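You operate a simulated robot arm through the tools that you are given. There is no shell and no other tool.

Carry out the task below with a simulated robot arm. There is one attempt and no reset: what you move stays moved.

TASK
The belt is running: lock it off and prove it dead.
Fine: stop, isolator off, padlock in its pocket, then try the start button.

It is judged by the outcome, as a careful person would: the job done as asked, and still so three seconds after it is handed in. It fails if anything else is knocked over, pushed out of place, dropped, spilled or broken.

THE ROBOT
A 6-joint arm with a two-finger gripper, fixed in place. Base frame: the origin is at the foot of the arm, x ahead of it, y to its left, z up. Units: m, degrees, N and s.
Its first joint turns from -166.0 to 166.0 degrees. Payload 2.45 kg.
The TCP is the grasp point between the finger pads, 0.02 m short of the fingertips. In the tool frame z runs along the fingers and y along their closing line. Largest opening 0.14 m; the body of the gripper starts 0.168 m behind the TCP.
Orientation is told as [roll, pitch, yaw] about the base's x, y, z axes, in that order, counted from this pose: with the fingers straight down and closing along the base's y, the tool's x points along the base's -x, its y along +y and its z along -z.

THE INTERFACE
- The arm moves only by the tool step_arm. Its argument "motion" is a list of rows, each a list of 7 numbers: the shift along the base's x, y, z in m, then the turn, a rotation vector about the base's x, y, z in degrees, then the finger opening in m, from 0 to 0.14. In form: [[x, y, z, ax, ay, az, jaw], ...]. A call has 1 to 20 rows; each row shifts and turns the commanded pose from where the row before left it. Each row takes 0.2 s and may step no farther than 0.05 m and 8.6 degrees from the row before; otherwise, or with a gripper value out of range, the whole call is refused. Where a pose cannot be reached the arm comes as near as it can. A force on the tool above 90 N (or 10 N above the force at the start of the call, whichever is more), or a blocked arm, ends the call early, and 0.2 s more pass. Each finger travels about 0.045 m/s and halts on what it meets, pressing with about 35 N; the grip force reading is that of the motor and also rises with nothing between the fingers. The clock runs only during rows and for 0.2 s after the last one: add rows that do not move to give the fingers time. The reply holds the time, the measured pose of the TCP, the force on the tool along the base axes, the opening and the grip force, in the units named above and with some noise, with the torque about the TCP (base axes, N m) and any sound that the robot's microphone picked up.
- Cameras (640 x 400 px; columns grow to the right, rows downward): "scene" is fixed at [0.4014, -0.6514, 1.4943]; the picture's right is [0.88, -0.47, 0.00], its down [-0.18, -0.33, -0.93] and it looks along [0.43, 0.82, -0.38] (base axes); focal length 369 px, centre (320, 200). "wrist" rides on the gripper at [0.078, 0.011, -0.209] in the tool frame; the picture's right is [-0.14, 0.99, 0.00], its down [-0.92, -0.13, -0.37] and it looks along [-0.36, -0.05, 0.93] (tool axes); focal length 280 px, centre (320, 200). There is no depth. A picture from a camera that has moved, and an enlarged one, comes with that camera's place and axes in the base frame and with its lens.
- capture(camera): a new picture of that camera. No time passes.
- close_up(camera, box): a new picture of the part [left, top, right, bottom] of that camera's present view, enlarged. No time passes.
- sign_off(): hands the job in; it is judged then, once.

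Places have to be worked out from the pictures, the camera data and where the tool is seen. Open the gripper and draw the arm clear of the work before you hand the job in, unless the task says otherwise.

The tools are called after "Request:" by a JSON object that holds its "op" and its "data". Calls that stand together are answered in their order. step_arm: Moves the arm, as the interface text tells. Its arguments: {"type":"object","properties":{"motion":{"type":"array","items":{"type":"array","items":{"type":"number"}}}},"required":["motion"]} The other tools are called the same way: capture (camera) takes a picture; close_up (camera, box) takes an enlarged picture of a part of a camera's view; sign_off () hands the job in.

At the start:

```text
time: 0.0
position: [0.6696, 0.294, 1.2441]
tcp_rot: [0.0, 0.0, -0.1]
ft_force: [0.0, -0.8, -0.2]
moment: [-0.02, 0.0, 0.02]
finger_gap: 0.1398
gripper_force: 0.1
```

scene: 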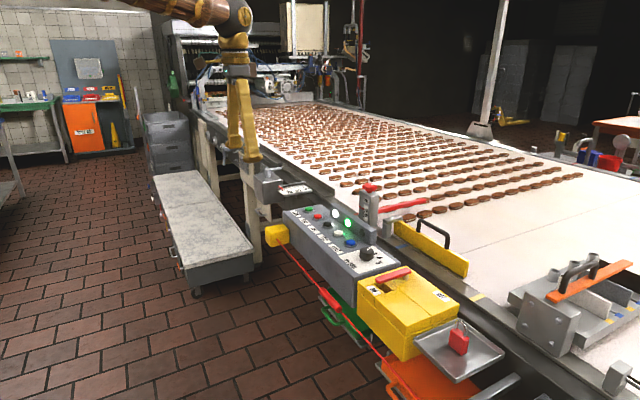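
wrist: 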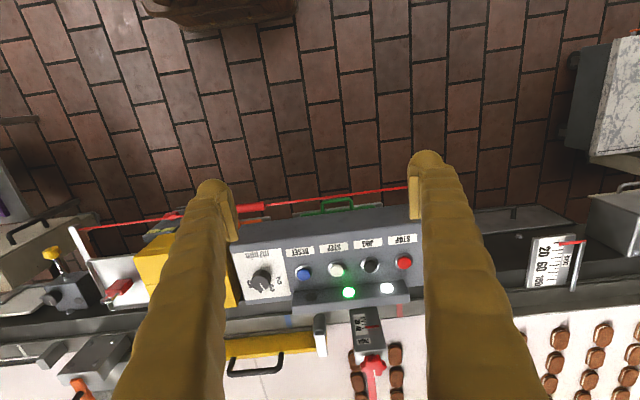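

I start by looking closer at the control panel, the yellow box, and the tray with the padlock in both cameras.

Request:
{"op": "close_up", "data": {"camera": "scene", "box": [260, 180, 420, 280]}}

Request:
{"op": "close_up", "data": {"camera": "scene", "box": [340, 250, 520, 400]}}

Request:
{"op": "close_up", "data": {"camera": "wrist", "box": [220, 210, 440, 400]}}

Request:
{"op": "close_up", "data": {"camera": "wrist", "box": [0, 200, 260, 380]}}

```text
4.00 times, centred on (340, 230) of scene
camera zoom: at [0.4014, -0.6514, 1.4943], right [0.88, -0.47, 0.0], down [-0.18, -0.33, -0.93], along [0.43, 0.82, -0.38], focal length 1475 px, centre (240, 80)
```

zoom: 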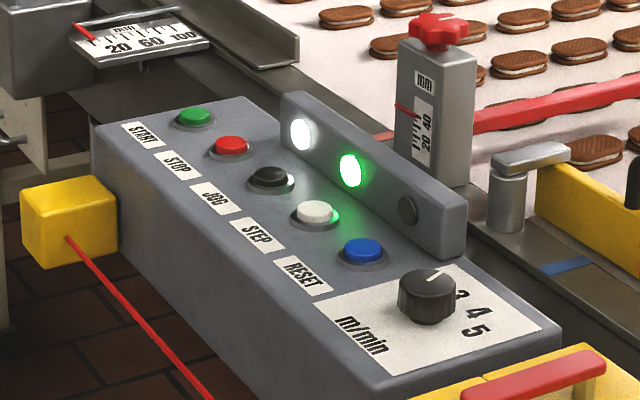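

```text
2.67 times, centred on (430, 325) of scene
camera zoom: at [0.4014, -0.6514, 1.4943], right [0.88, -0.47, 0.0], down [-0.18, -0.33, -0.93], along [0.43, 0.82, -0.38], focal length 983 px, centre (27, -133)
```

zoom: 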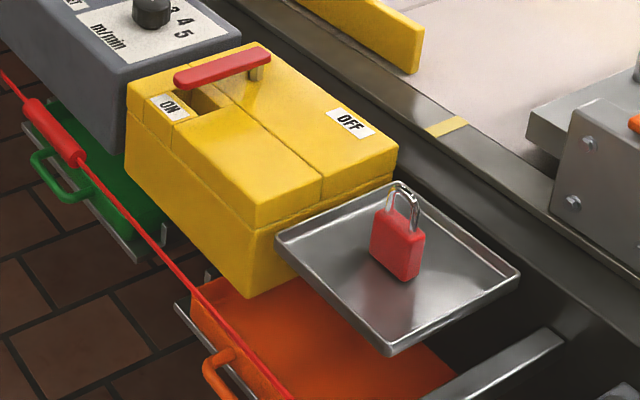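

```text
2.11 times, centred on (330, 305) of wrist
camera zoom: at [0.5913, 0.3059, 1.4534], right [0.14, 0.99, 0.0], down [0.92, -0.13, 0.37], along [0.36, -0.05, -0.93], focal length 590 px, centre (299, -21)
```

zoom: 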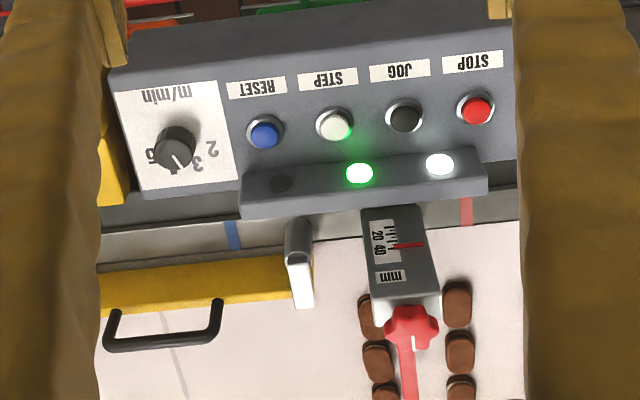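

```text
2.22 times, centred on (130, 290) of wrist
camera zoom: at [0.5913, 0.3059, 1.4534], right [0.14, 0.99, 0.0], down [0.92, -0.13, 0.37], along [0.36, -0.05, -0.93], focal length 623 px, centre (742, 0)
```

zoom: 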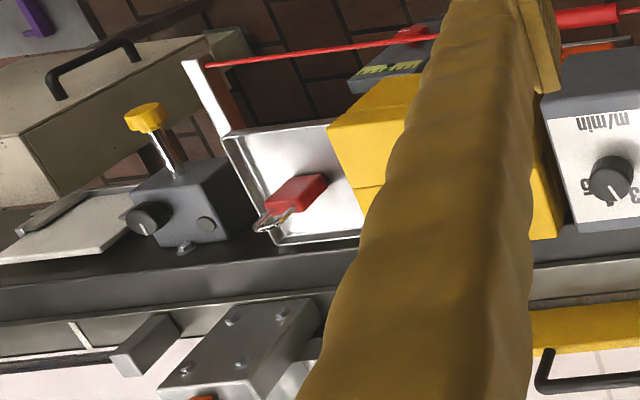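

The stop button triangulates to about (0.97, 0.44, 0.926), start to about (0.97, 0.52, 0.928), and the padlock to about (0.96, -0.24, 0.90). I'll move the wrist camera along -y, staying high, to view the isolator box and padlock tray properly.

Request:
{"op": "step_arm", "data": {"motion": [[0, -0.05, 0, 0, 0, 0, 0.14], [0, -0.05, 0, 0, 0, 0, 0.14], [0, -0.05, 0, 0, 0, 0, 0.14], [0, -0.05, 0, 0, 0, 0, 0.14], [0, -0.05, 0, 0, 0, 0, 0.14], [0, -0.05, 0, 0, 0, 0, 0.14], [0, -0.05, 0, 0, 0, 0, 0.14]]}}

Request:
{"op": "capture", "data": {"camera": "wrist"}}

Request:
{"op": "capture", "data": {"camera": "scene"}}

```text
time: 1.6
position: [0.6666, -0.0576, 1.2448]
tcp_rot: [-0.1, 0.0, 0.0]
ft_force: [-0.7, 0.1, 0.1]
moment: [0.0, 0.03, 0.01]
finger_gap: 0.14
gripper_force: 0.0
```

```text
taken
camera wrist: at [0.5902, -0.0449, 1.4534], right [0.14, 0.99, 0.0], down [0.92, -0.13, 0.37], along [0.37, -0.05, -0.93], focal length 280 px, centre (320, 200)
```

wrist: 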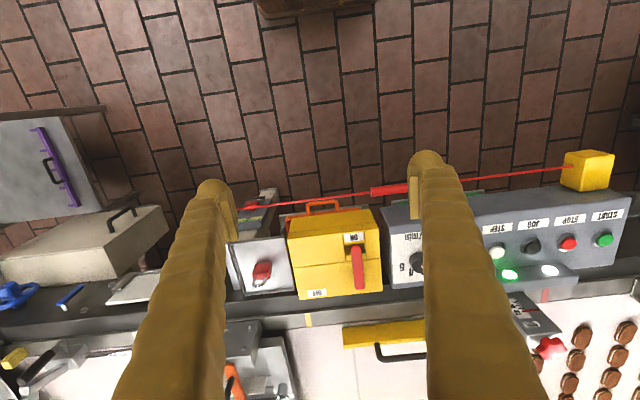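

```text
taken
```

scene: 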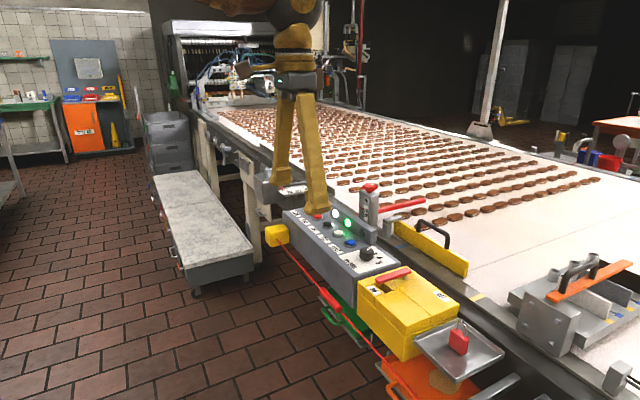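

The yellow isolator box now sits between the fingers; I enlarge it and the tray.

Request:
{"op": "close_up", "data": {"camera": "wrist", "box": [280, 190, 400, 310]}}

Request:
{"op": "close_up", "data": {"camera": "wrist", "box": [220, 220, 300, 300]}}

Request:
{"op": "close_up", "data": {"camera": "scene", "box": [350, 255, 470, 355]}}

Request:
{"op": "close_up", "data": {"camera": "scene", "box": [410, 305, 510, 385]}}

```text
3.33 times, centred on (340, 250) of wrist
camera zoom: at [0.5902, -0.0449, 1.4534], right [0.14, 0.99, 0.0], down [0.92, -0.13, 0.37], along [0.37, -0.05, -0.93], focal length 935 px, centre (253, 33)
```

zoom: 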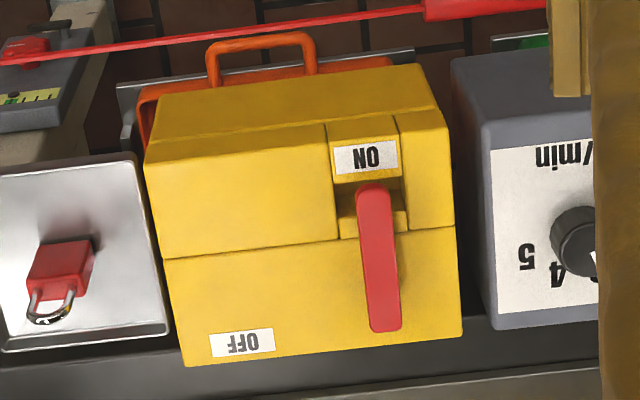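

```text
5.00 times, centred on (260, 260) of wrist
camera zoom: at [0.5902, -0.0449, 1.4534], right [0.14, 0.99, 0.0], down [0.92, -0.13, 0.37], along [0.37, -0.05, -0.93], focal length 1402 px, centre (620, -100)
```

zoom: 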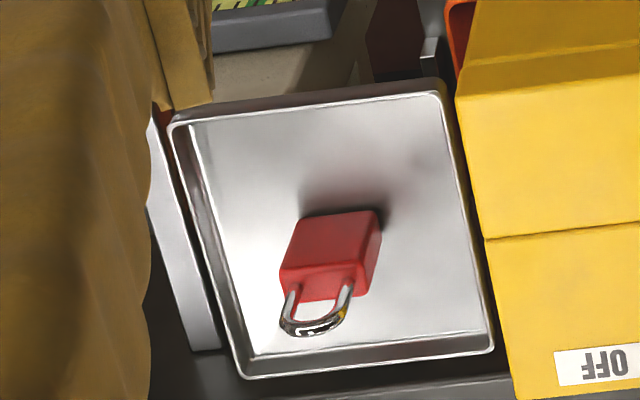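

```text
4.00 times, centred on (410, 305) of scene
camera zoom: at [0.4014, -0.6514, 1.4943], right [0.88, -0.47, 0.0], down [-0.18, -0.33, -0.93], along [0.43, 0.82, -0.38], focal length 1475 px, centre (-40, -220)
```

zoom: 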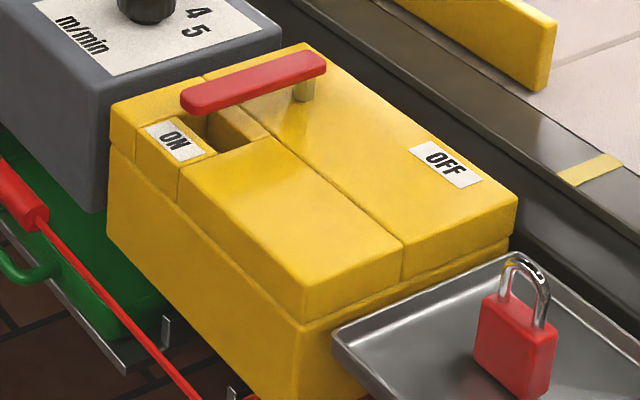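

```text
5.00 times, centred on (460, 345) of scene
camera zoom: at [0.4014, -0.6514, 1.4943], right [0.88, -0.47, 0.0], down [-0.18, -0.33, -0.93], along [0.43, 0.82, -0.38], focal length 1844 px, centre (-380, -525)
```

zoom: 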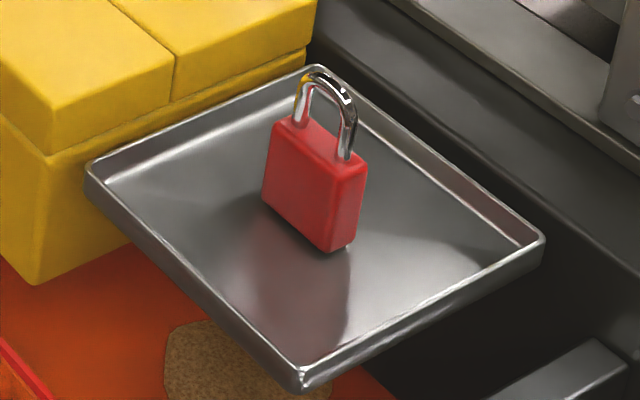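

The handle is a red bar on a post at its far end (about x 1.0, y -0.013, z 0.943) with its free end at x 0.91 over the ON label. OFF is at (1.03, -0.114), and a recess (the pocket) sits beneath the handle's free end. First I stop the belt: I close the fingers and travel to above the stop button, testing reach.

Request:
{"op": "step_arm", "data": {"motion": [[0.02, 0.045, 0, 0, 0, 0, 0], [0.02, 0.045, 0, 0, 0, 0, 0], [0.02, 0.045, 0, 0, 0, 0, 0], [0.02, 0.045, 0, 0, 0, 0, 0], [0.02, 0.045, 0, 0, 0, 0, 0], [0.02, 0.045, 0, 0, 0, 0, 0], [0.02, 0.045, 0, 0, 0, 0, 0], [0.02, 0.045, 0, 0, 0, 0, 0], [0.02, 0.045, 0, 0, 0, 0, 0], [0.02, 0.045, 0, 0, 0, 0, 0], [0.03, 0.025, -0.03, 0, 0, 0, 0], [0.03, 0.025, -0.03, 0, 0, 0, 0], [0, 0, -0.03, 0, 0, 0, 0]]}}

Request:
{"op": "capture", "data": {"camera": "wrist"}}

Request:
{"op": "capture", "data": {"camera": "scene"}}

```text
time: 4.4
position: [0.9288, 0.4424, 1.1538]
tcp_rot: [0.0, -0.1, 0.0]
ft_force: [-0.6, -0.2, 0.6]
moment: [0.01, 0.0, -0.02]
finger_gap: 0.0
gripper_force: 29.2
```

```text
taken
camera wrist: at [0.8516, 0.4538, 1.3633], right [0.14, 0.99, 0.0], down [0.92, -0.13, 0.37], along [0.37, -0.05, -0.93], focal length 280 px, centre (320, 200)
```

wrist: 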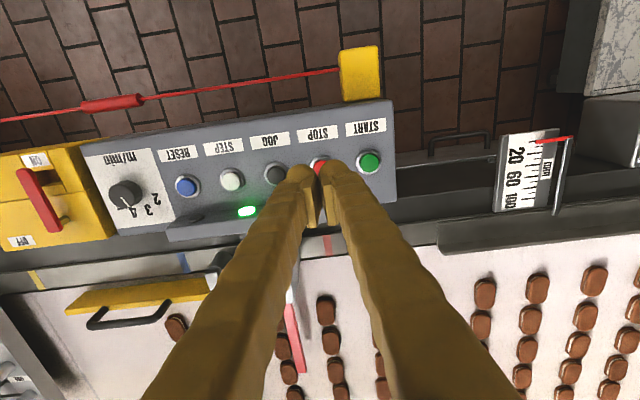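

```text
taken
```

scene: 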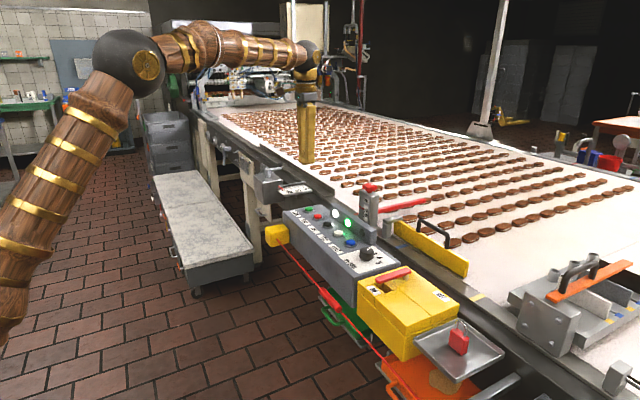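

Reach is fine with the tool vertical, and the new view confirms the button spacing at 0.075 m, with stop at about (0.969, 0.441). I descend to just above the stop cap.

Request:
{"op": "step_arm", "data": {"motion": [[0.02, 0, -0.03, 0, 0, 0, 0], [0.02, 0, -0.03, 0, 0, 0, 0], [0, 0, -0.04, 0, 0, 0, 0], [0, 0, -0.04, 0, 0, 0, 0], [0, 0, -0.03, 0, 0, 0, 0], [0, 0, -0.018, 0, 0, 0, 0]]}}

Request:
{"op": "close_up", "data": {"camera": "scene", "box": [260, 180, 420, 280]}}

Request:
{"op": "capture", "data": {"camera": "wrist"}}

```text
time: 5.8
position: [0.9668, 0.4426, 0.9651]
tcp_rot: [0.1, 0.0, 0.0]
ft_force: [0.0, -0.2, 0.2]
moment: [0.03, 0.02, 0.0]
finger_gap: 0.0
gripper_force: 29.5
```

```text
4.00 times, centred on (340, 230) of scene
camera zoom: at [0.4014, -0.6514, 1.4943], right [0.88, -0.47, 0.0], down [-0.18, -0.33, -0.93], along [0.43, 0.82, -0.38], focal length 1475 px, centre (240, 80)
```

zoom: 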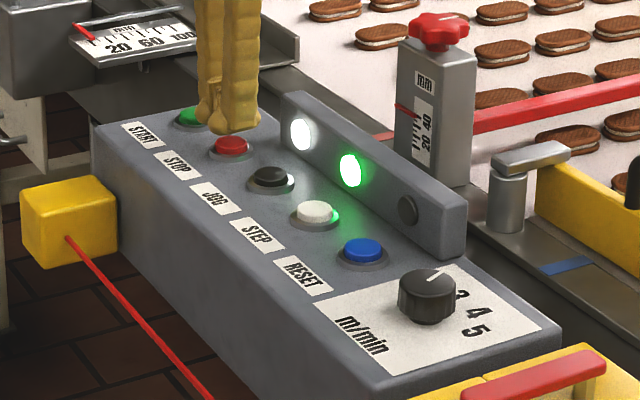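

```text
taken
camera wrist: at [0.8907, 0.4552, 1.1747], right [0.14, 0.99, 0.0], down [0.92, -0.13, 0.37], along [0.36, -0.05, -0.93], focal length 280 px, centre (320, 200)
```

wrist: 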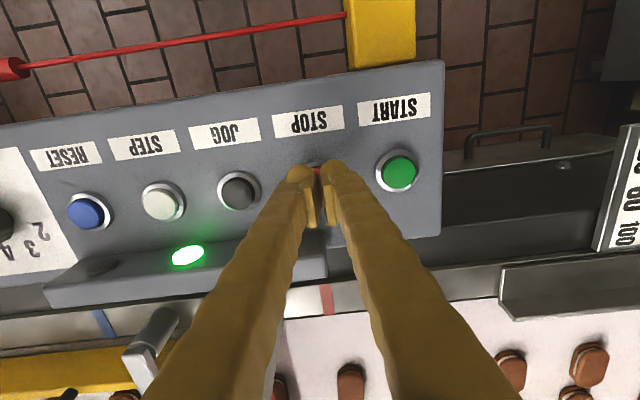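

The fingertips (z ≈ 0.945) are right above the stop cap. I now press down slowly in small steps, watching the force.

Request:
{"op": "step_arm", "data": {"motion": [[0.002, 0, -0.005, 0, 0, 0, 0], [0, 0, -0.005, 0, 0, 0, 0], [0, 0, -0.005, 0, 0, 0, 0], [0, 0, -0.003, 0, 0, 0, 0]]}}

Request:
{"op": "close_up", "data": {"camera": "scene", "box": [260, 180, 420, 280]}}

```text
time: 6.8
position: [0.9712, 0.4448, 0.9483]
tcp_rot: [0.0, 0.0, 0.1]
ft_force: [0.3, 0.6, 0.9]
moment: [0.0, 0.0, -0.01]
finger_gap: 0.0001
gripper_force: 29.4
```

```text
4.00 times, centred on (340, 230) of scene
camera zoom: at [0.4014, -0.6514, 1.4943], right [0.88, -0.47, 0.0], down [-0.18, -0.33, -0.93], along [0.43, 0.82, -0.38], focal length 1475 px, centre (240, 80)
```

zoom: 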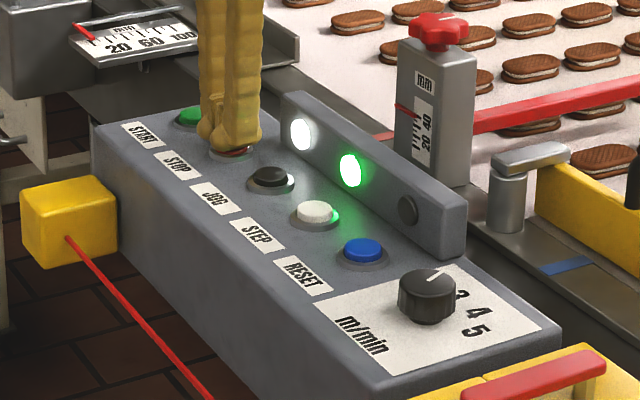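

The tips are about at the cap with no force yet; I continue in 2 mm steps.

Request:
{"op": "step_arm", "data": {"motion": [[0, -0.001, -0.002, 0, 0, 0, 0], [0, 0, -0.002, 0, 0, 0, 0], [0, 0, -0.002, 0, 0, 0, 0], [0, 0, -0.002, 0, 0, 0, 0]]}}

Request:
{"op": "close_up", "data": {"camera": "scene", "box": [260, 180, 420, 280]}}

```text
time: 7.8
position: [0.9708, 0.4429, 0.9424]
tcp_rot: [0.0, -0.2, 0.1]
ft_force: [-9.3, -0.9, 32.2]
moment: [-0.13, 0.21, -0.03]
finger_gap: 0.0059
gripper_force: 29.4
heard: click
```

```text
4.00 times, centred on (340, 230) of scene
camera zoom: at [0.4014, -0.6514, 1.4943], right [0.88, -0.47, 0.0], down [-0.18, -0.33, -0.93], along [0.43, 0.82, -0.38], focal length 1475 px, centre (240, 80)
```

zoom: 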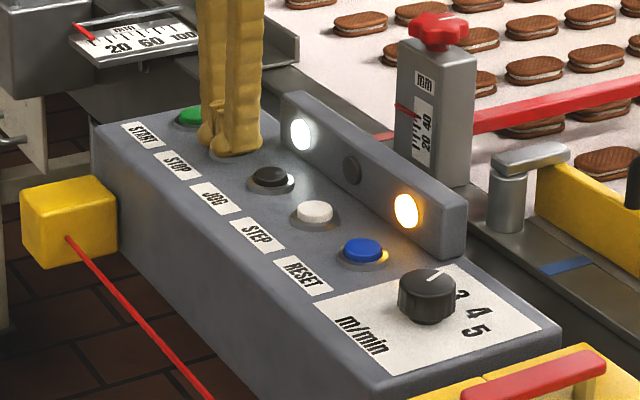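

A click was heard: the green lamp went out and the amber one lit, so the belt is stopped (the white power lamp is still on). I lift off and head for the isolator, getting a nearer view of it from the wrist on the way.

Request:
{"op": "step_arm", "data": {"motion": [[0, 0, 0.02, 0, 0, 0, 0], [0, 0, 0.04, 0, 0, 0, 0], [0, 0, 0.05, 0, 0, 0, 0], [0, 0, 0.05, 0, 0, 0, 0], [-0.02, -0.045, 0, 0, 0, 0, 0], [-0.02, -0.045, 0, 0, 0, 0, 0], [-0.02, -0.045, 0, 0, 0, 0, 0], [-0.02, -0.045, 0, 0, 0, 0, 0], [-0.02, -0.045, 0, 0, 0, 0, 0], [-0.02, -0.045, 0, 0, 0, 0, 0], [0, -0.045, 0, 0, 0, 0, 0], [0, -0.045, 0, 0, 0, 0, 0], [0, -0.045, 0, 0, 0, 0, 0.07], [0, -0.045, 0, 0, 0, 0, 0.14], [0, 0, 0, 0, 0, 0, 0.14], [0, 0, 0, 0, 0, 0, 0.14]]}}

Request:
{"op": "capture", "data": {"camera": "wrist"}}

Request:
{"op": "capture", "data": {"camera": "scene"}}

```text
time: 11.2
position: [0.8511, -0.008, 1.1019]
tcp_rot: [0.1, -0.1, 0.1]
ft_force: [-0.5, -0.2, 0.4]
moment: [-0.01, -0.01, -0.01]
finger_gap: 0.0862
gripper_force: 0.1
```

```text
taken
camera wrist: at [0.773, 0.0041, 1.3104], right [0.14, 0.99, 0.0], down [0.92, -0.13, 0.37], along [0.36, -0.05, -0.93], focal length 280 px, centre (320, 200)
```

wrist: 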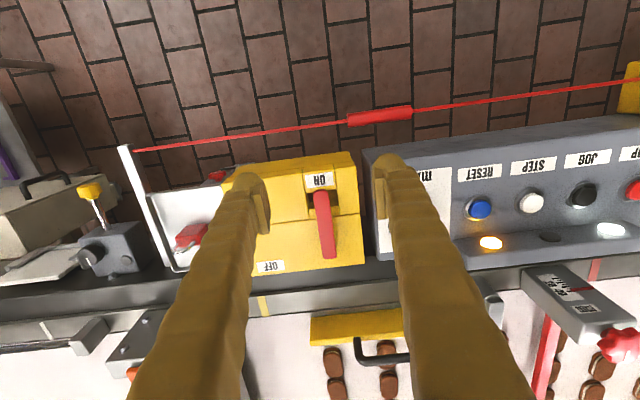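

```text
taken
```

scene: 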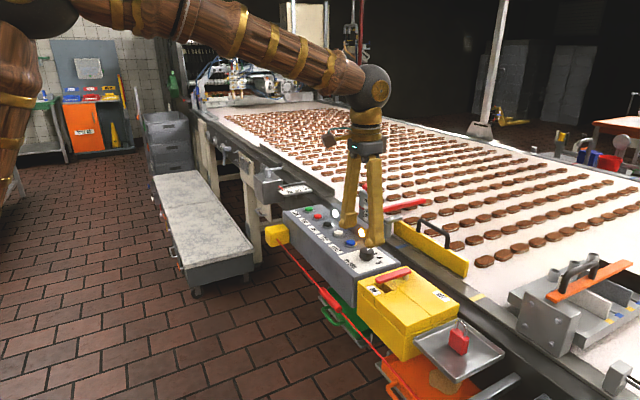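

I enlarge the isolator box in the wrist view to study the handle, pocket and tray.

Request:
{"op": "close_up", "data": {"camera": "wrist", "box": [255, 145, 380, 275]}}

Request:
{"op": "close_up", "data": {"camera": "wrist", "box": [300, 165, 345, 265]}}

Request:
{"op": "close_up", "data": {"camera": "scene", "box": [360, 260, 430, 310]}}

```text
3.08 times, centred on (318, 210) of wrist
camera zoom: at [0.773, 0.0041, 1.3104], right [0.14, 0.99, 0.0], down [0.92, -0.13, 0.37], along [0.36, -0.05, -0.93], focal length 863 px, centre (328, 169)
```

zoom: 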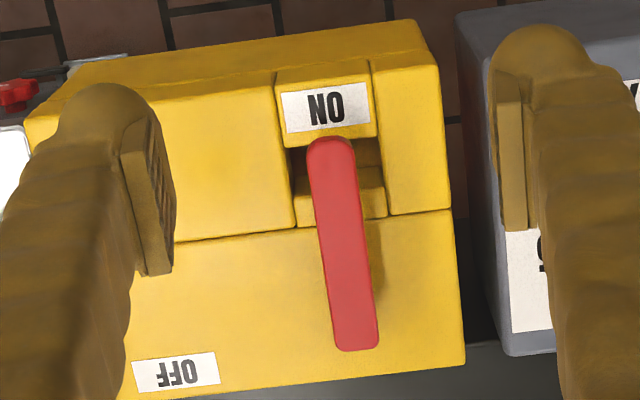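

```text
4.00 times, centred on (322, 215) of wrist
camera zoom: at [0.773, 0.0041, 1.3104], right [0.14, 0.99, 0.0], down [0.92, -0.13, 0.37], along [0.36, -0.05, -0.93], focal length 1122 px, centre (310, 140)
```

zoom: 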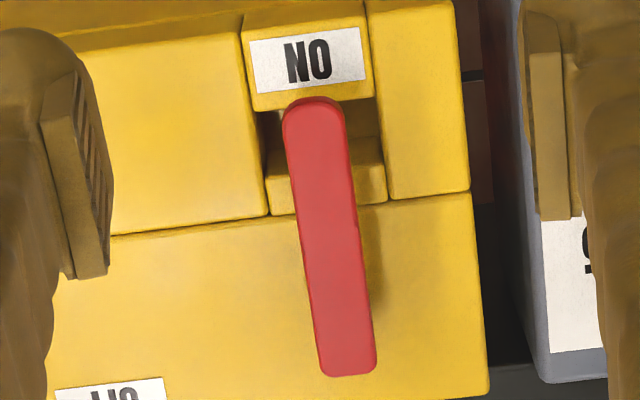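

```text
8.00 times, centred on (395, 285) of scene
camera zoom: at [0.4014, -0.6514, 1.4943], right [0.88, -0.47, 0.0], down [-0.18, -0.33, -0.93], along [0.43, 0.82, -0.38], focal length 2950 px, centre (-280, -480)
```

zoom: 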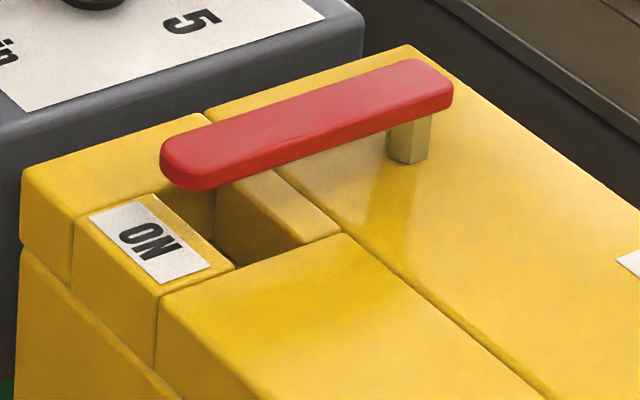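

The handle is a 0.109 m bar, top at z ≈ 0.949, pivoting on a vertical post near (1.00, -0.014), so it should swing 90° from pointing at ON (-x) to pointing -y at OFF. The pocket is about x 0.914–0.940, y -0.036–0.011. I close the fingers and lower them on the +y side of the handle.

Request:
{"op": "step_arm", "data": {"motion": [[0.02, 0.01, 0, 0, 0, 0, 0], [0.02, 0.01, 0, 0, 0, 0, 0], [0.02, 0.01, 0, 0, 0, 0, 0], [0.019, 0.01, 0, 0, 0, 0, 0], [0, 0, 0, 0, 0, 0, 0], [0, 0, 0, 0, 0, 0, 0], [0, 0, -0.02, 0, 0, 0, 0], [0, 0, -0.03, 0, 0, 0, 0], [0, 0, -0.03, 0, 0, 0, 0], [0, 0, -0.03, 0, 0, 0, 0]]}}

Request:
{"op": "close_up", "data": {"camera": "scene", "box": [340, 220, 450, 310]}}

Request:
{"op": "capture", "data": {"camera": "wrist"}}

```text
time: 13.4
position: [0.9287, 0.0317, 0.99]
tcp_rot: [0.0, 0.0, 0.0]
ft_force: [0.4, 0.1, 1.4]
moment: [0.02, -0.05, -0.02]
finger_gap: 0.0001
gripper_force: 29.7
```

```text
4.44 times, centred on (395, 265) of scene
camera zoom: at [0.4014, -0.6514, 1.4943], right [0.88, -0.47, 0.0], down [-0.18, -0.33, -0.93], along [0.43, 0.82, -0.38], focal length 1639 px, centre (-13, -89)
```

zoom: 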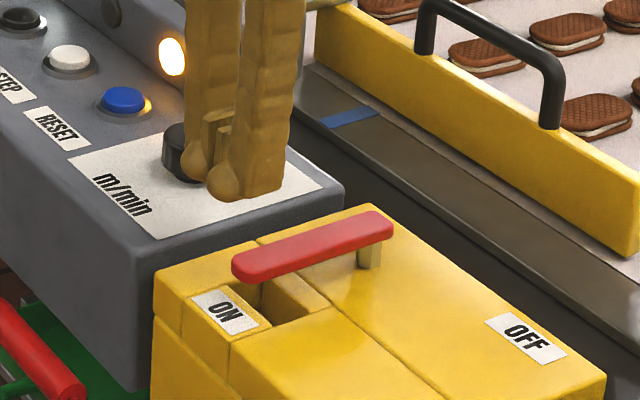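

```text
taken
camera wrist: at [0.8515, 0.0441, 1.1997], right [0.14, 0.99, 0.0], down [0.92, -0.13, 0.37], along [0.37, -0.05, -0.93], focal length 280 px, centre (320, 200)
```

wrist: 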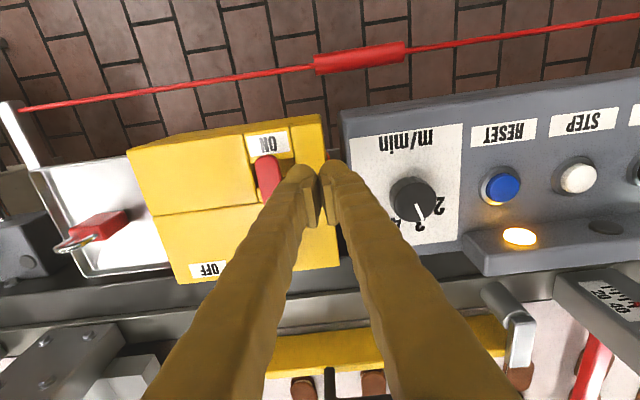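

Fingers are on the +y side, clear of the dial. I lower to z ≈ 0.946 (tips ~8 mm above the box top), in line with the handle's side.

Request:
{"op": "step_arm", "data": {"motion": [[0.001, -0.004, -0.02, 0, 0, 0, 0], [0, 0, -0.015, 0, 0, 0, 0], [0, 0, -0.008, 0, 0, 0, 0]]}}

Request:
{"op": "close_up", "data": {"camera": "scene", "box": [340, 220, 450, 310]}}

Request:
{"op": "close_up", "data": {"camera": "wrist", "box": [200, 100, 440, 250]}}

```text
time: 14.2
position: [0.9309, 0.0259, 0.9461]
tcp_rot: [0.1, 0.0, 0.0]
ft_force: [1.1, -0.9, 0.0]
moment: [-0.03, 0.02, 0.0]
finger_gap: 0.0
gripper_force: 29.6
```

```text
4.44 times, centred on (395, 265) of scene
camera zoom: at [0.4014, -0.6514, 1.4943], right [0.88, -0.47, 0.0], down [-0.18, -0.33, -0.93], along [0.43, 0.82, -0.38], focal length 1639 px, centre (-13, -89)
```

zoom: 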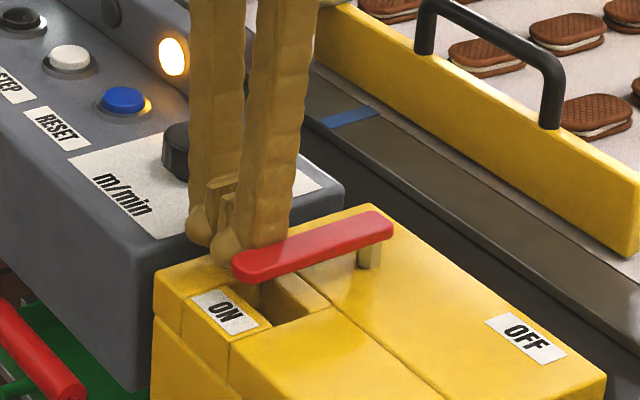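

```text
2.67 times, centred on (320, 175) of wrist
camera zoom: at [0.8537, 0.0394, 1.1558], right [0.14, 0.99, 0.0], down [0.92, -0.13, 0.37], along [0.37, -0.05, -0.93], focal length 748 px, centre (320, 267)
```

zoom: 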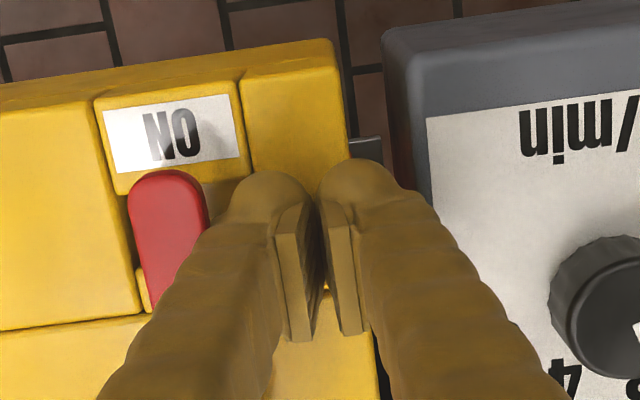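

The fingers sit right beside the handle without contact. I push it in -y along the arc in small steps, about the first 25–30°.

Request:
{"op": "step_arm", "data": {"motion": [[-0.001, -0.008, 0, 0, 0, 0, 0], [-0.002, -0.008, 0, 0, 0, 0, 0], [-0.002, -0.007, 0, 0, 0, 0, 0], [-0.001, -0.007, 0, 0, 0, 0, 0], [-0.001, -0.006, 0, 0, 0, 0, 0], [0, -0.006, 0, 0, 0, 0, 0], [0, -0.006, 0, 0, 0, 0, 0]]}}

Request:
{"op": "close_up", "data": {"camera": "scene", "box": [340, 220, 450, 310]}}

Request:
{"op": "close_up", "data": {"camera": "wrist", "box": [200, 100, 440, 250]}}

```text
time: 15.8
position: [0.9244, -0.0182, 0.9483]
tcp_rot: [0.0, 0.1, -0.1]
ft_force: [0.5, 1.1, 0.2]
moment: [0.01, 0.04, 0.0]
finger_gap: 0.0002
gripper_force: 29.1
```

```text
4.44 times, centred on (395, 265) of scene
camera zoom: at [0.4014, -0.6514, 1.4943], right [0.88, -0.47, 0.0], down [-0.18, -0.33, -0.93], along [0.43, 0.82, -0.38], focal length 1639 px, centre (-13, -89)
```

zoom: 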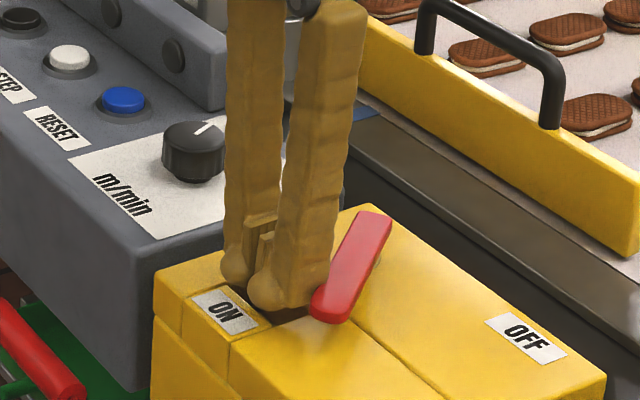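

```text
2.67 times, centred on (320, 175) of wrist
camera zoom: at [0.8474, -0.0064, 1.157], right [0.14, 0.99, 0.0], down [0.92, -0.13, 0.37], along [0.36, -0.05, -0.93], focal length 748 px, centre (320, 267)
```

zoom: 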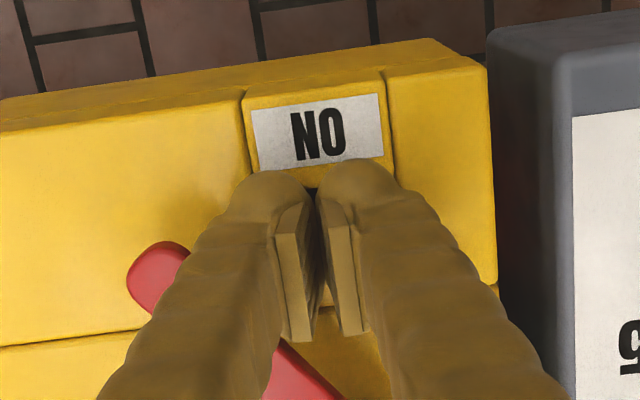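

The handle swings easily (the amber lamp has gone out too, as power breaks). I continue along the arc to the OFF position.

Request:
{"op": "step_arm", "data": {"motion": [[0.001, -0.009, 0, 0, 0, 0, 0], [0.003, -0.009, 0, 0, 0, 0, 0], [0.004, -0.009, 0, 0, 0, 0, 0], [0.005, -0.009, 0, 0, 0, 0, 0], [0.007, -0.008, 0, 0, 0, 0, 0], [0.008, -0.007, 0, 0, 0, 0, 0], [0.008, -0.005, 0, 0, 0, 0, 0], [0.008, -0.004, 0, 0, 0, 0, 0]]}}

Request:
{"op": "close_up", "data": {"camera": "scene", "box": [340, 220, 450, 310]}}

Request:
{"op": "capture", "data": {"camera": "wrist"}}

```text
time: 17.6
position: [0.9684, -0.0802, 0.9472]
tcp_rot: [-0.1, 0.0, 0.0]
ft_force: [-0.2, 0.6, -0.5]
moment: [0.02, -0.01, 0.01]
finger_gap: 0.0001
gripper_force: 29.0
```

```text
4.44 times, centred on (395, 265) of scene
camera zoom: at [0.4014, -0.6514, 1.4943], right [0.88, -0.47, 0.0], down [-0.18, -0.33, -0.93], along [0.43, 0.82, -0.38], focal length 1639 px, centre (-13, -89)
```

zoom: 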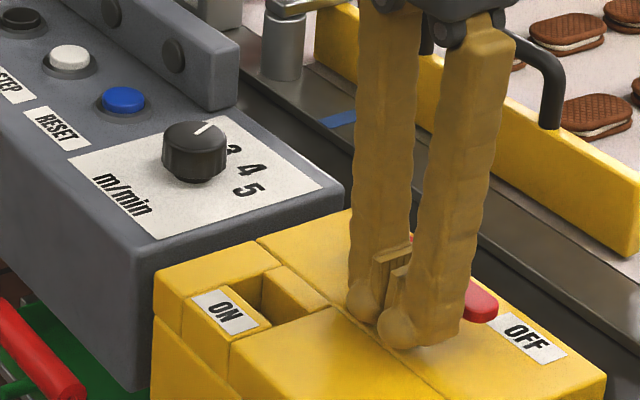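

```text
taken
camera wrist: at [0.8908, -0.0677, 1.1564], right [0.14, 0.99, 0.0], down [0.92, -0.13, 0.37], along [0.37, -0.05, -0.93], focal length 280 px, centre (320, 200)
```

wrist: 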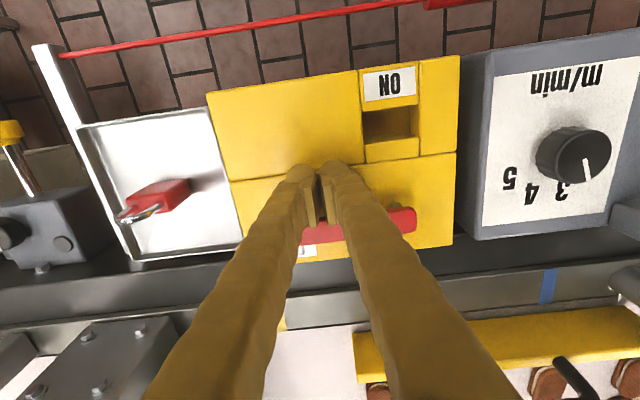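

The handle is nearly pointing at OFF and the pocket is open. I nudge +x a few millimetres to seat it against its end stop.

Request:
{"op": "step_arm", "data": {"motion": [[0.003, -0.001, 0, 0, 0, 0, 0], [0.003, 0, 0, 0, 0, 0, 0], [0.003, 0, 0, 0, 0, 0, 0], [0.002, 0, 0, 0, 0, 0, 0]]}}

Request:
{"op": "capture", "data": {"camera": "wrist"}}

```text
time: 18.6
position: [0.9732, -0.0801, 0.9416]
tcp_rot: [0.1, 0.8, 0.0]
ft_force: [-23.3, -0.8, 3.5]
moment: [-0.08, -0.17, 0.08]
finger_gap: 0.0061
gripper_force: 29.9
stopped in row 4: the force on the tool passed its limit at 95 N (the readings are from after the stop); the commanded pose is now the measured one
```

```text
taken
camera wrist: at [0.8993, -0.0684, 1.1528], right [0.14, 0.99, 0.0], down [0.93, -0.13, 0.35], along [0.35, -0.05, -0.93], focal length 280 px, centre (320, 200)
```

wrist: 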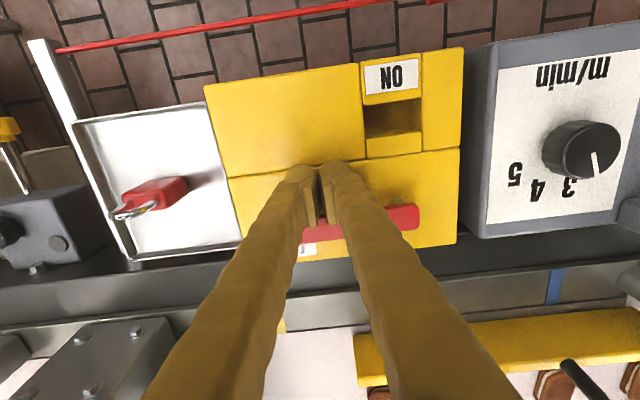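

The handle is hard against its OFF end stop. I back off in -x, lift clear, and check the handle position and lamps.

Request:
{"op": "step_arm", "data": {"motion": [[-0.006, 0, 0.002, 0, 0, 0, 0], [-0.01, 0, 0.003, 0, -0.8, 0, 0], [0, 0, 0.03, 0, 0, 0, 0], [0, 0, 0.05, 0, 0, 0, 0], [-0.03, -0.03, 0.04, 0, 0, 0, 0], [-0.03, -0.03, 0, 0, 0, 0, 0.07], [-0.03, -0.03, 0, 0, 0, 0, 0.14], [0, -0.03, 0, 0, 0, 0, 0.14], [0, -0.03, 0, 0, 0, 0, 0.14], [0, 0, 0, 0, 0, 0, 0.14], [0, 0, 0, 0, 0, 0, 0.14], [0, 0, 0, 0, 0, 0, 0.14]]}}

Request:
{"op": "capture", "data": {"camera": "wrist"}}

Request:
{"op": "close_up", "data": {"camera": "scene", "box": [320, 210, 480, 330]}}

Request:
{"op": "capture", "data": {"camera": "scene"}}

```text
refused: row 5 steps farther than a row can; nothing moved
```

```text
taken
camera wrist: at [0.8993, -0.0684, 1.1528], right [0.14, 0.99, 0.0], down [0.93, -0.13, 0.35], along [0.35, -0.05, -0.93], focal length 280 px, centre (320, 200)
```

wrist: 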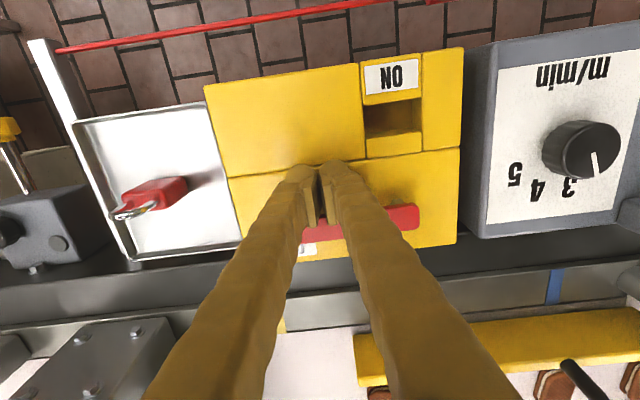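

```text
3.33 times, centred on (400, 270) of scene
camera zoom: at [0.4014, -0.6514, 1.4943], right [0.88, -0.47, 0.0], down [-0.18, -0.33, -0.93], along [0.43, 0.82, -0.38], focal length 1229 px, centre (53, -33)
```

zoom: 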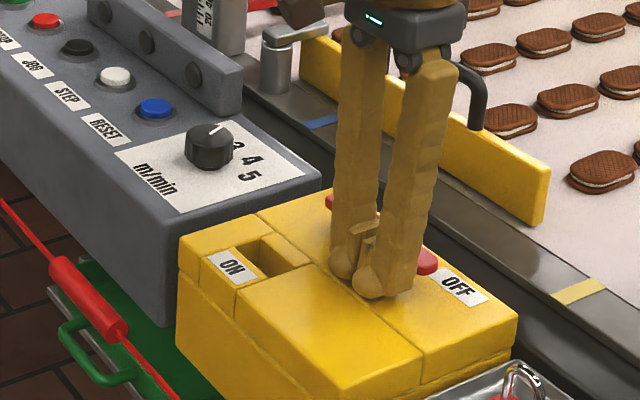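

```text
taken
```

scene: 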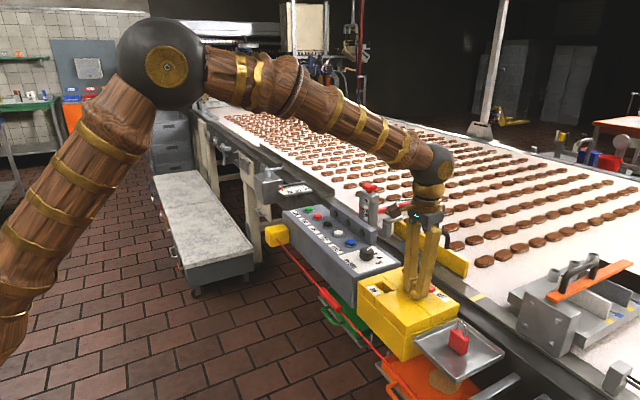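

All lamps are dark now, the handle is at its OFF stop. One row was too long; I redo the back-off and lift with shorter steps, then move to view the padlock.

Request:
{"op": "step_arm", "data": {"motion": [[-0.006, 0, 0.002, 0, 0, 0, 0], [-0.01, 0, 0.003, 0, -0.8, 0, 0], [0, 0, 0.03, 0, 0, 0, 0], [0, 0, 0.045, 0, 0, 0, 0], [-0.02, -0.02, 0.035, 0, 0, 0, 0], [-0.025, -0.03, 0.02, 0, 0, 0, 0.07], [-0.025, -0.03, 0, 0, 0, 0, 0.14], [-0.02, -0.03, 0, 0, 0, 0, 0.14], [0, -0.03, 0, 0, 0, 0, 0.14], [0, -0.02, 0, 0, 0, 0, 0.14], [0, 0, 0, 0, 0, 0, 0.14], [0, 0, 0, 0, 0, 0, 0.14]]}}

Request:
{"op": "capture", "data": {"camera": "wrist"}}

Request:
{"op": "close_up", "data": {"camera": "scene", "box": [320, 210, 480, 330]}}

Request:
{"op": "close_up", "data": {"camera": "scene", "box": [410, 305, 510, 385]}}

```text
time: 21.2
position: [0.8687, -0.2401, 1.0779]
tcp_rot: [0.1, -0.1, 0.0]
ft_force: [-1.1, -0.1, 0.1]
moment: [-0.01, -0.02, 0.01]
finger_gap: 0.1394
gripper_force: 0.1
```

```text
taken
camera wrist: at [0.7919, -0.2275, 1.2873], right [0.14, 0.99, 0.0], down [0.92, -0.13, 0.37], along [0.37, -0.05, -0.93], focal length 280 px, centre (320, 200)
```

wrist: 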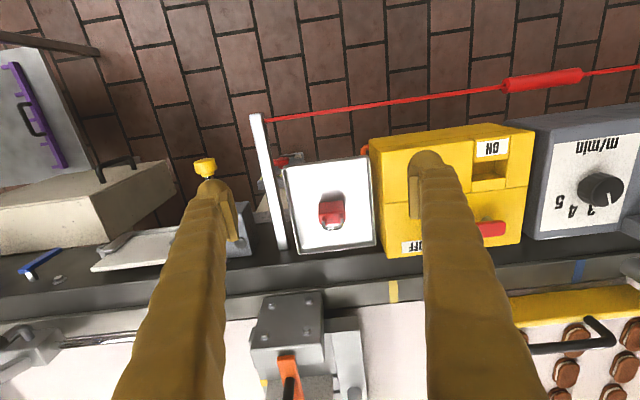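

```text
3.33 times, centred on (400, 270) of scene
camera zoom: at [0.4014, -0.6514, 1.4943], right [0.88, -0.47, 0.0], down [-0.18, -0.33, -0.93], along [0.43, 0.82, -0.38], focal length 1229 px, centre (53, -33)
```

zoom: 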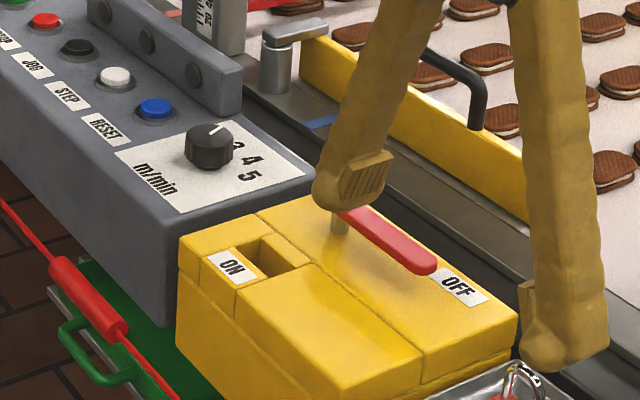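

```text
5.00 times, centred on (460, 345) of scene
camera zoom: at [0.4014, -0.6514, 1.4943], right [0.88, -0.47, 0.0], down [-0.18, -0.33, -0.93], along [0.43, 0.82, -0.38], focal length 1844 px, centre (-380, -525)
```

zoom: 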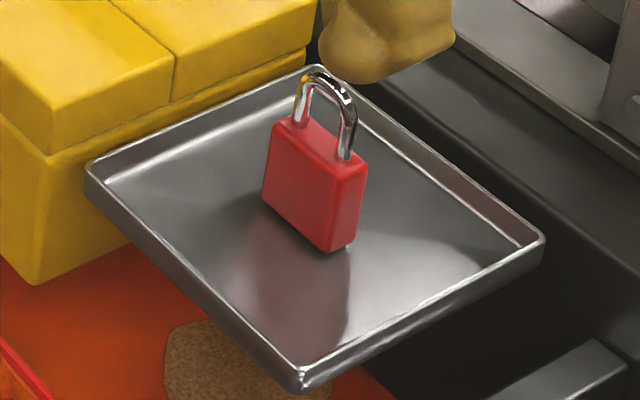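

The handle now lies at OFF (pointing -y), pocket fully exposed. I enlarge the padlock and the pocket in the wrist view to fix their positions.

Request:
{"op": "close_up", "data": {"camera": "wrist", "box": [280, 155, 380, 255]}}

Request:
{"op": "close_up", "data": {"camera": "wrist", "box": [450, 125, 550, 225]}}

```text
4.00 times, centred on (330, 205) of wrist
camera zoom: at [0.7919, -0.2275, 1.2873], right [0.14, 0.99, 0.0], down [0.92, -0.13, 0.37], along [0.37, -0.05, -0.93], focal length 1122 px, centre (280, 180)
```

zoom: 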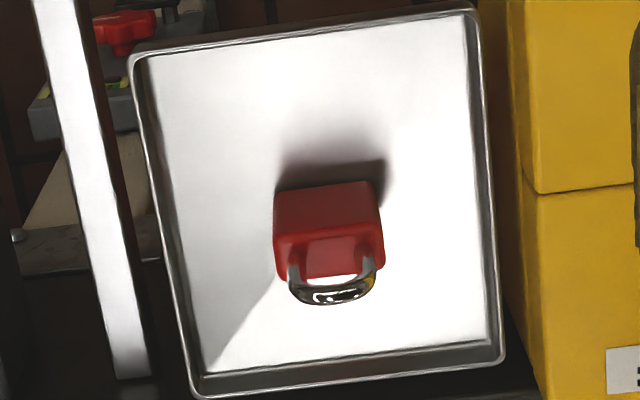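

```text
4.00 times, centred on (500, 175) of wrist
camera zoom: at [0.7919, -0.2275, 1.2873], right [0.14, 0.99, 0.0], down [0.92, -0.13, 0.37], along [0.37, -0.05, -0.93], focal length 1122 px, centre (-400, 300)
```

zoom: 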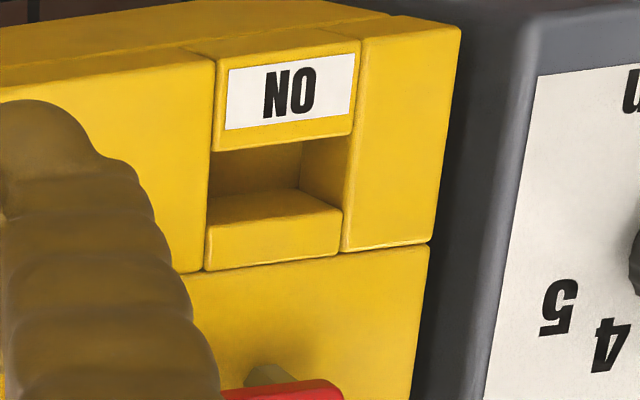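

The padlock stands upright: body about x 0.957–0.975, y -0.251–-0.214, z 0.876–0.920, shackle top ≈0.96. The pocket is ≈0.028 deep (floor ≈0.890), so I'll grip only the top ~12 mm of the body so the fingertips stay above the box. Moving above it with the jaw narrowed to 0.055.

Request:
{"op": "step_arm", "data": {"motion": [[0.03, 0.003, 0, 0, 0, 0, 0.055], [0.03, 0.003, 0, 0, 0, 0, 0.055], [0.025, 0.002, 0, 0, 0, 0, 0.055], [0.012, 0, 0, 0, 0, 0, 0.055], [0, 0, 0, 0, 0, 0, 0.055], [0, 0, -0.03, 0, 0, 0, 0.055], [0, 0, -0.03, 0, 0, 0, 0.055]]}}

Request:
{"op": "capture", "data": {"camera": "wrist"}}

Request:
{"op": "close_up", "data": {"camera": "scene", "box": [400, 280, 520, 380]}}

```text
time: 22.8
position: [0.9658, -0.23, 1.0186]
tcp_rot: [0.1, -0.2, 0.0]
ft_force: [-0.7, -0.1, 0.2]
moment: [0.0, -0.04, -0.01]
finger_gap: 0.055
gripper_force: 0.1
```

```text
taken
camera wrist: at [0.8875, -0.2187, 1.2268], right [0.14, 0.99, 0.0], down [0.92, -0.13, 0.37], along [0.37, -0.05, -0.93], focal length 280 px, centre (320, 200)
```

wrist: 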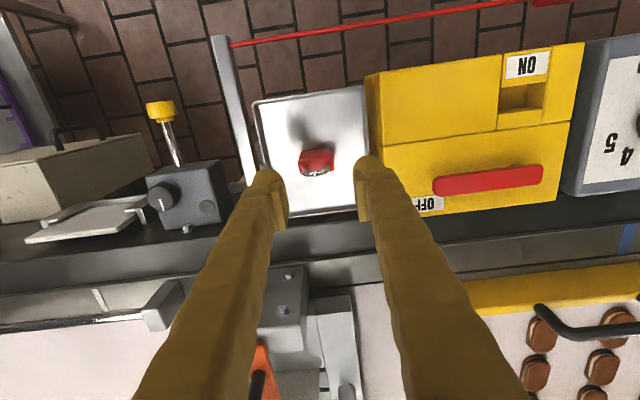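

```text
4.00 times, centred on (460, 330) of scene
camera zoom: at [0.4014, -0.6514, 1.4943], right [0.88, -0.47, 0.0], down [-0.18, -0.33, -0.93], along [0.43, 0.82, -0.38], focal length 1475 px, centre (-240, -320)
```

zoom: 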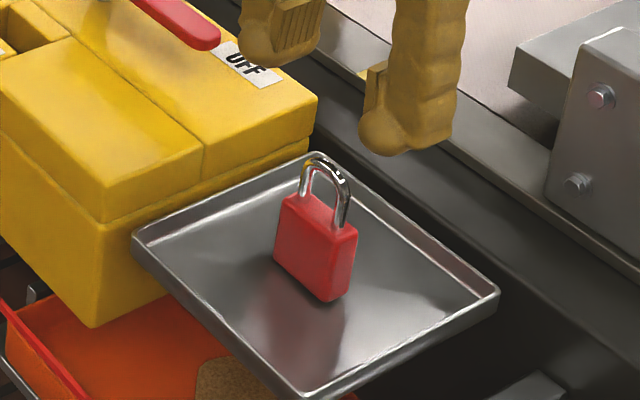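

I check the fingertip/pad geometry closely before gripping, since only the upper body will be held.

Request:
{"op": "close_up", "data": {"camera": "scene", "box": [450, 260, 530, 330]}}

Request:
{"op": "close_up", "data": {"camera": "wrist", "box": [250, 130, 400, 230]}}

```text
5.71 times, centred on (490, 295) of scene
camera zoom: at [0.4014, -0.6514, 1.4943], right [0.88, -0.47, 0.0], down [-0.18, -0.33, -0.93], along [0.43, 0.82, -0.38], focal length 2107 px, centre (-651, -343)
```

zoom: 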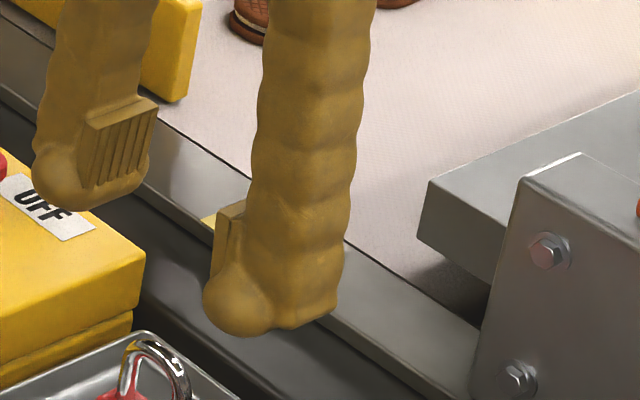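

```text
4.00 times, centred on (325, 180) of wrist
camera zoom: at [0.8875, -0.2187, 1.2268], right [0.14, 0.99, 0.0], down [0.92, -0.13, 0.37], along [0.37, -0.05, -0.93], focal length 1122 px, centre (300, 280)
```

zoom: 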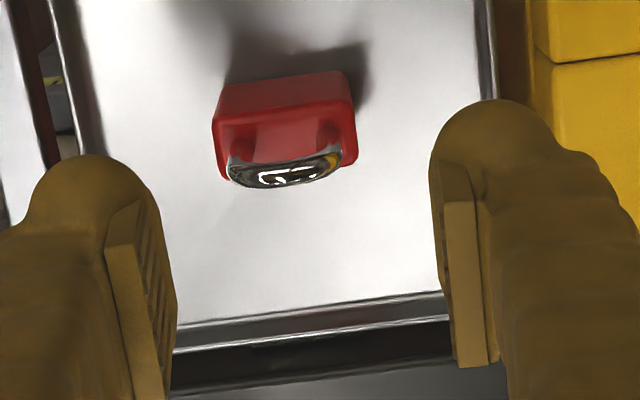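

Pads run from about 6 mm to 34 mm above the fingertips. The padlock is centred at (0.966, -0.233), square to the axes. I descend to TCP z ≈ 0.925 and check before closing.

Request:
{"op": "step_arm", "data": {"motion": [[0, -0.003, -0.03, 0, 0, 0, 0.055], [0, 0, -0.03, 0, 0, 0, 0.055], [0, 0, -0.02, 0, 0, 0, 0.055], [0, 0, -0.013, 0, 0, 0, 0.055]]}}

Request:
{"op": "close_up", "data": {"camera": "scene", "box": [410, 290, 520, 370]}}

Request:
{"op": "close_up", "data": {"camera": "wrist", "box": [240, 100, 410, 230]}}

```text
time: 23.8
position: [0.9663, -0.2359, 0.9237]
tcp_rot: [-0.1, -0.1, 0.0]
ft_force: [-0.2, -0.3, 0.2]
moment: [-0.01, 0.01, -0.03]
finger_gap: 0.055
gripper_force: 0.1
```

```text
5.00 times, centred on (465, 330) of scene
camera zoom: at [0.4014, -0.6514, 1.4943], right [0.88, -0.47, 0.0], down [-0.18, -0.33, -0.93], along [0.43, 0.82, -0.38], focal length 1844 px, centre (-405, -450)
```

zoom: 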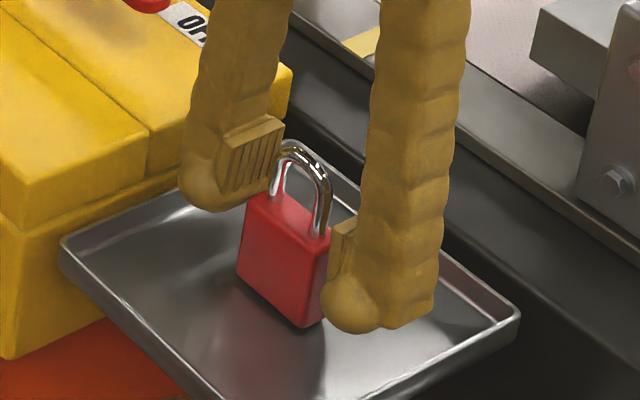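

```text
3.08 times, centred on (325, 165) of wrist
camera zoom: at [0.8892, -0.2241, 1.1336], right [0.14, 0.99, 0.0], down [0.92, -0.13, 0.37], along [0.37, -0.05, -0.93], focal length 863 px, centre (305, 308)
```

zoom: 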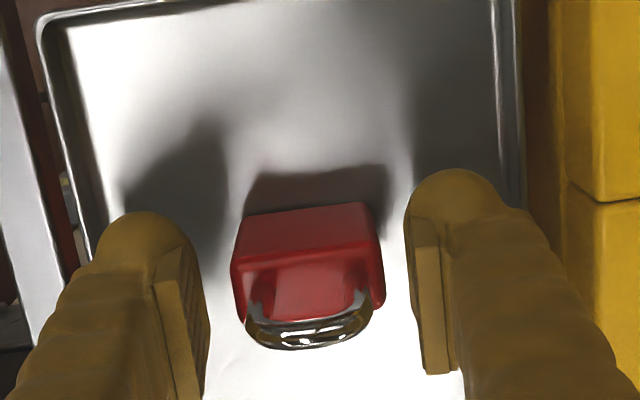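

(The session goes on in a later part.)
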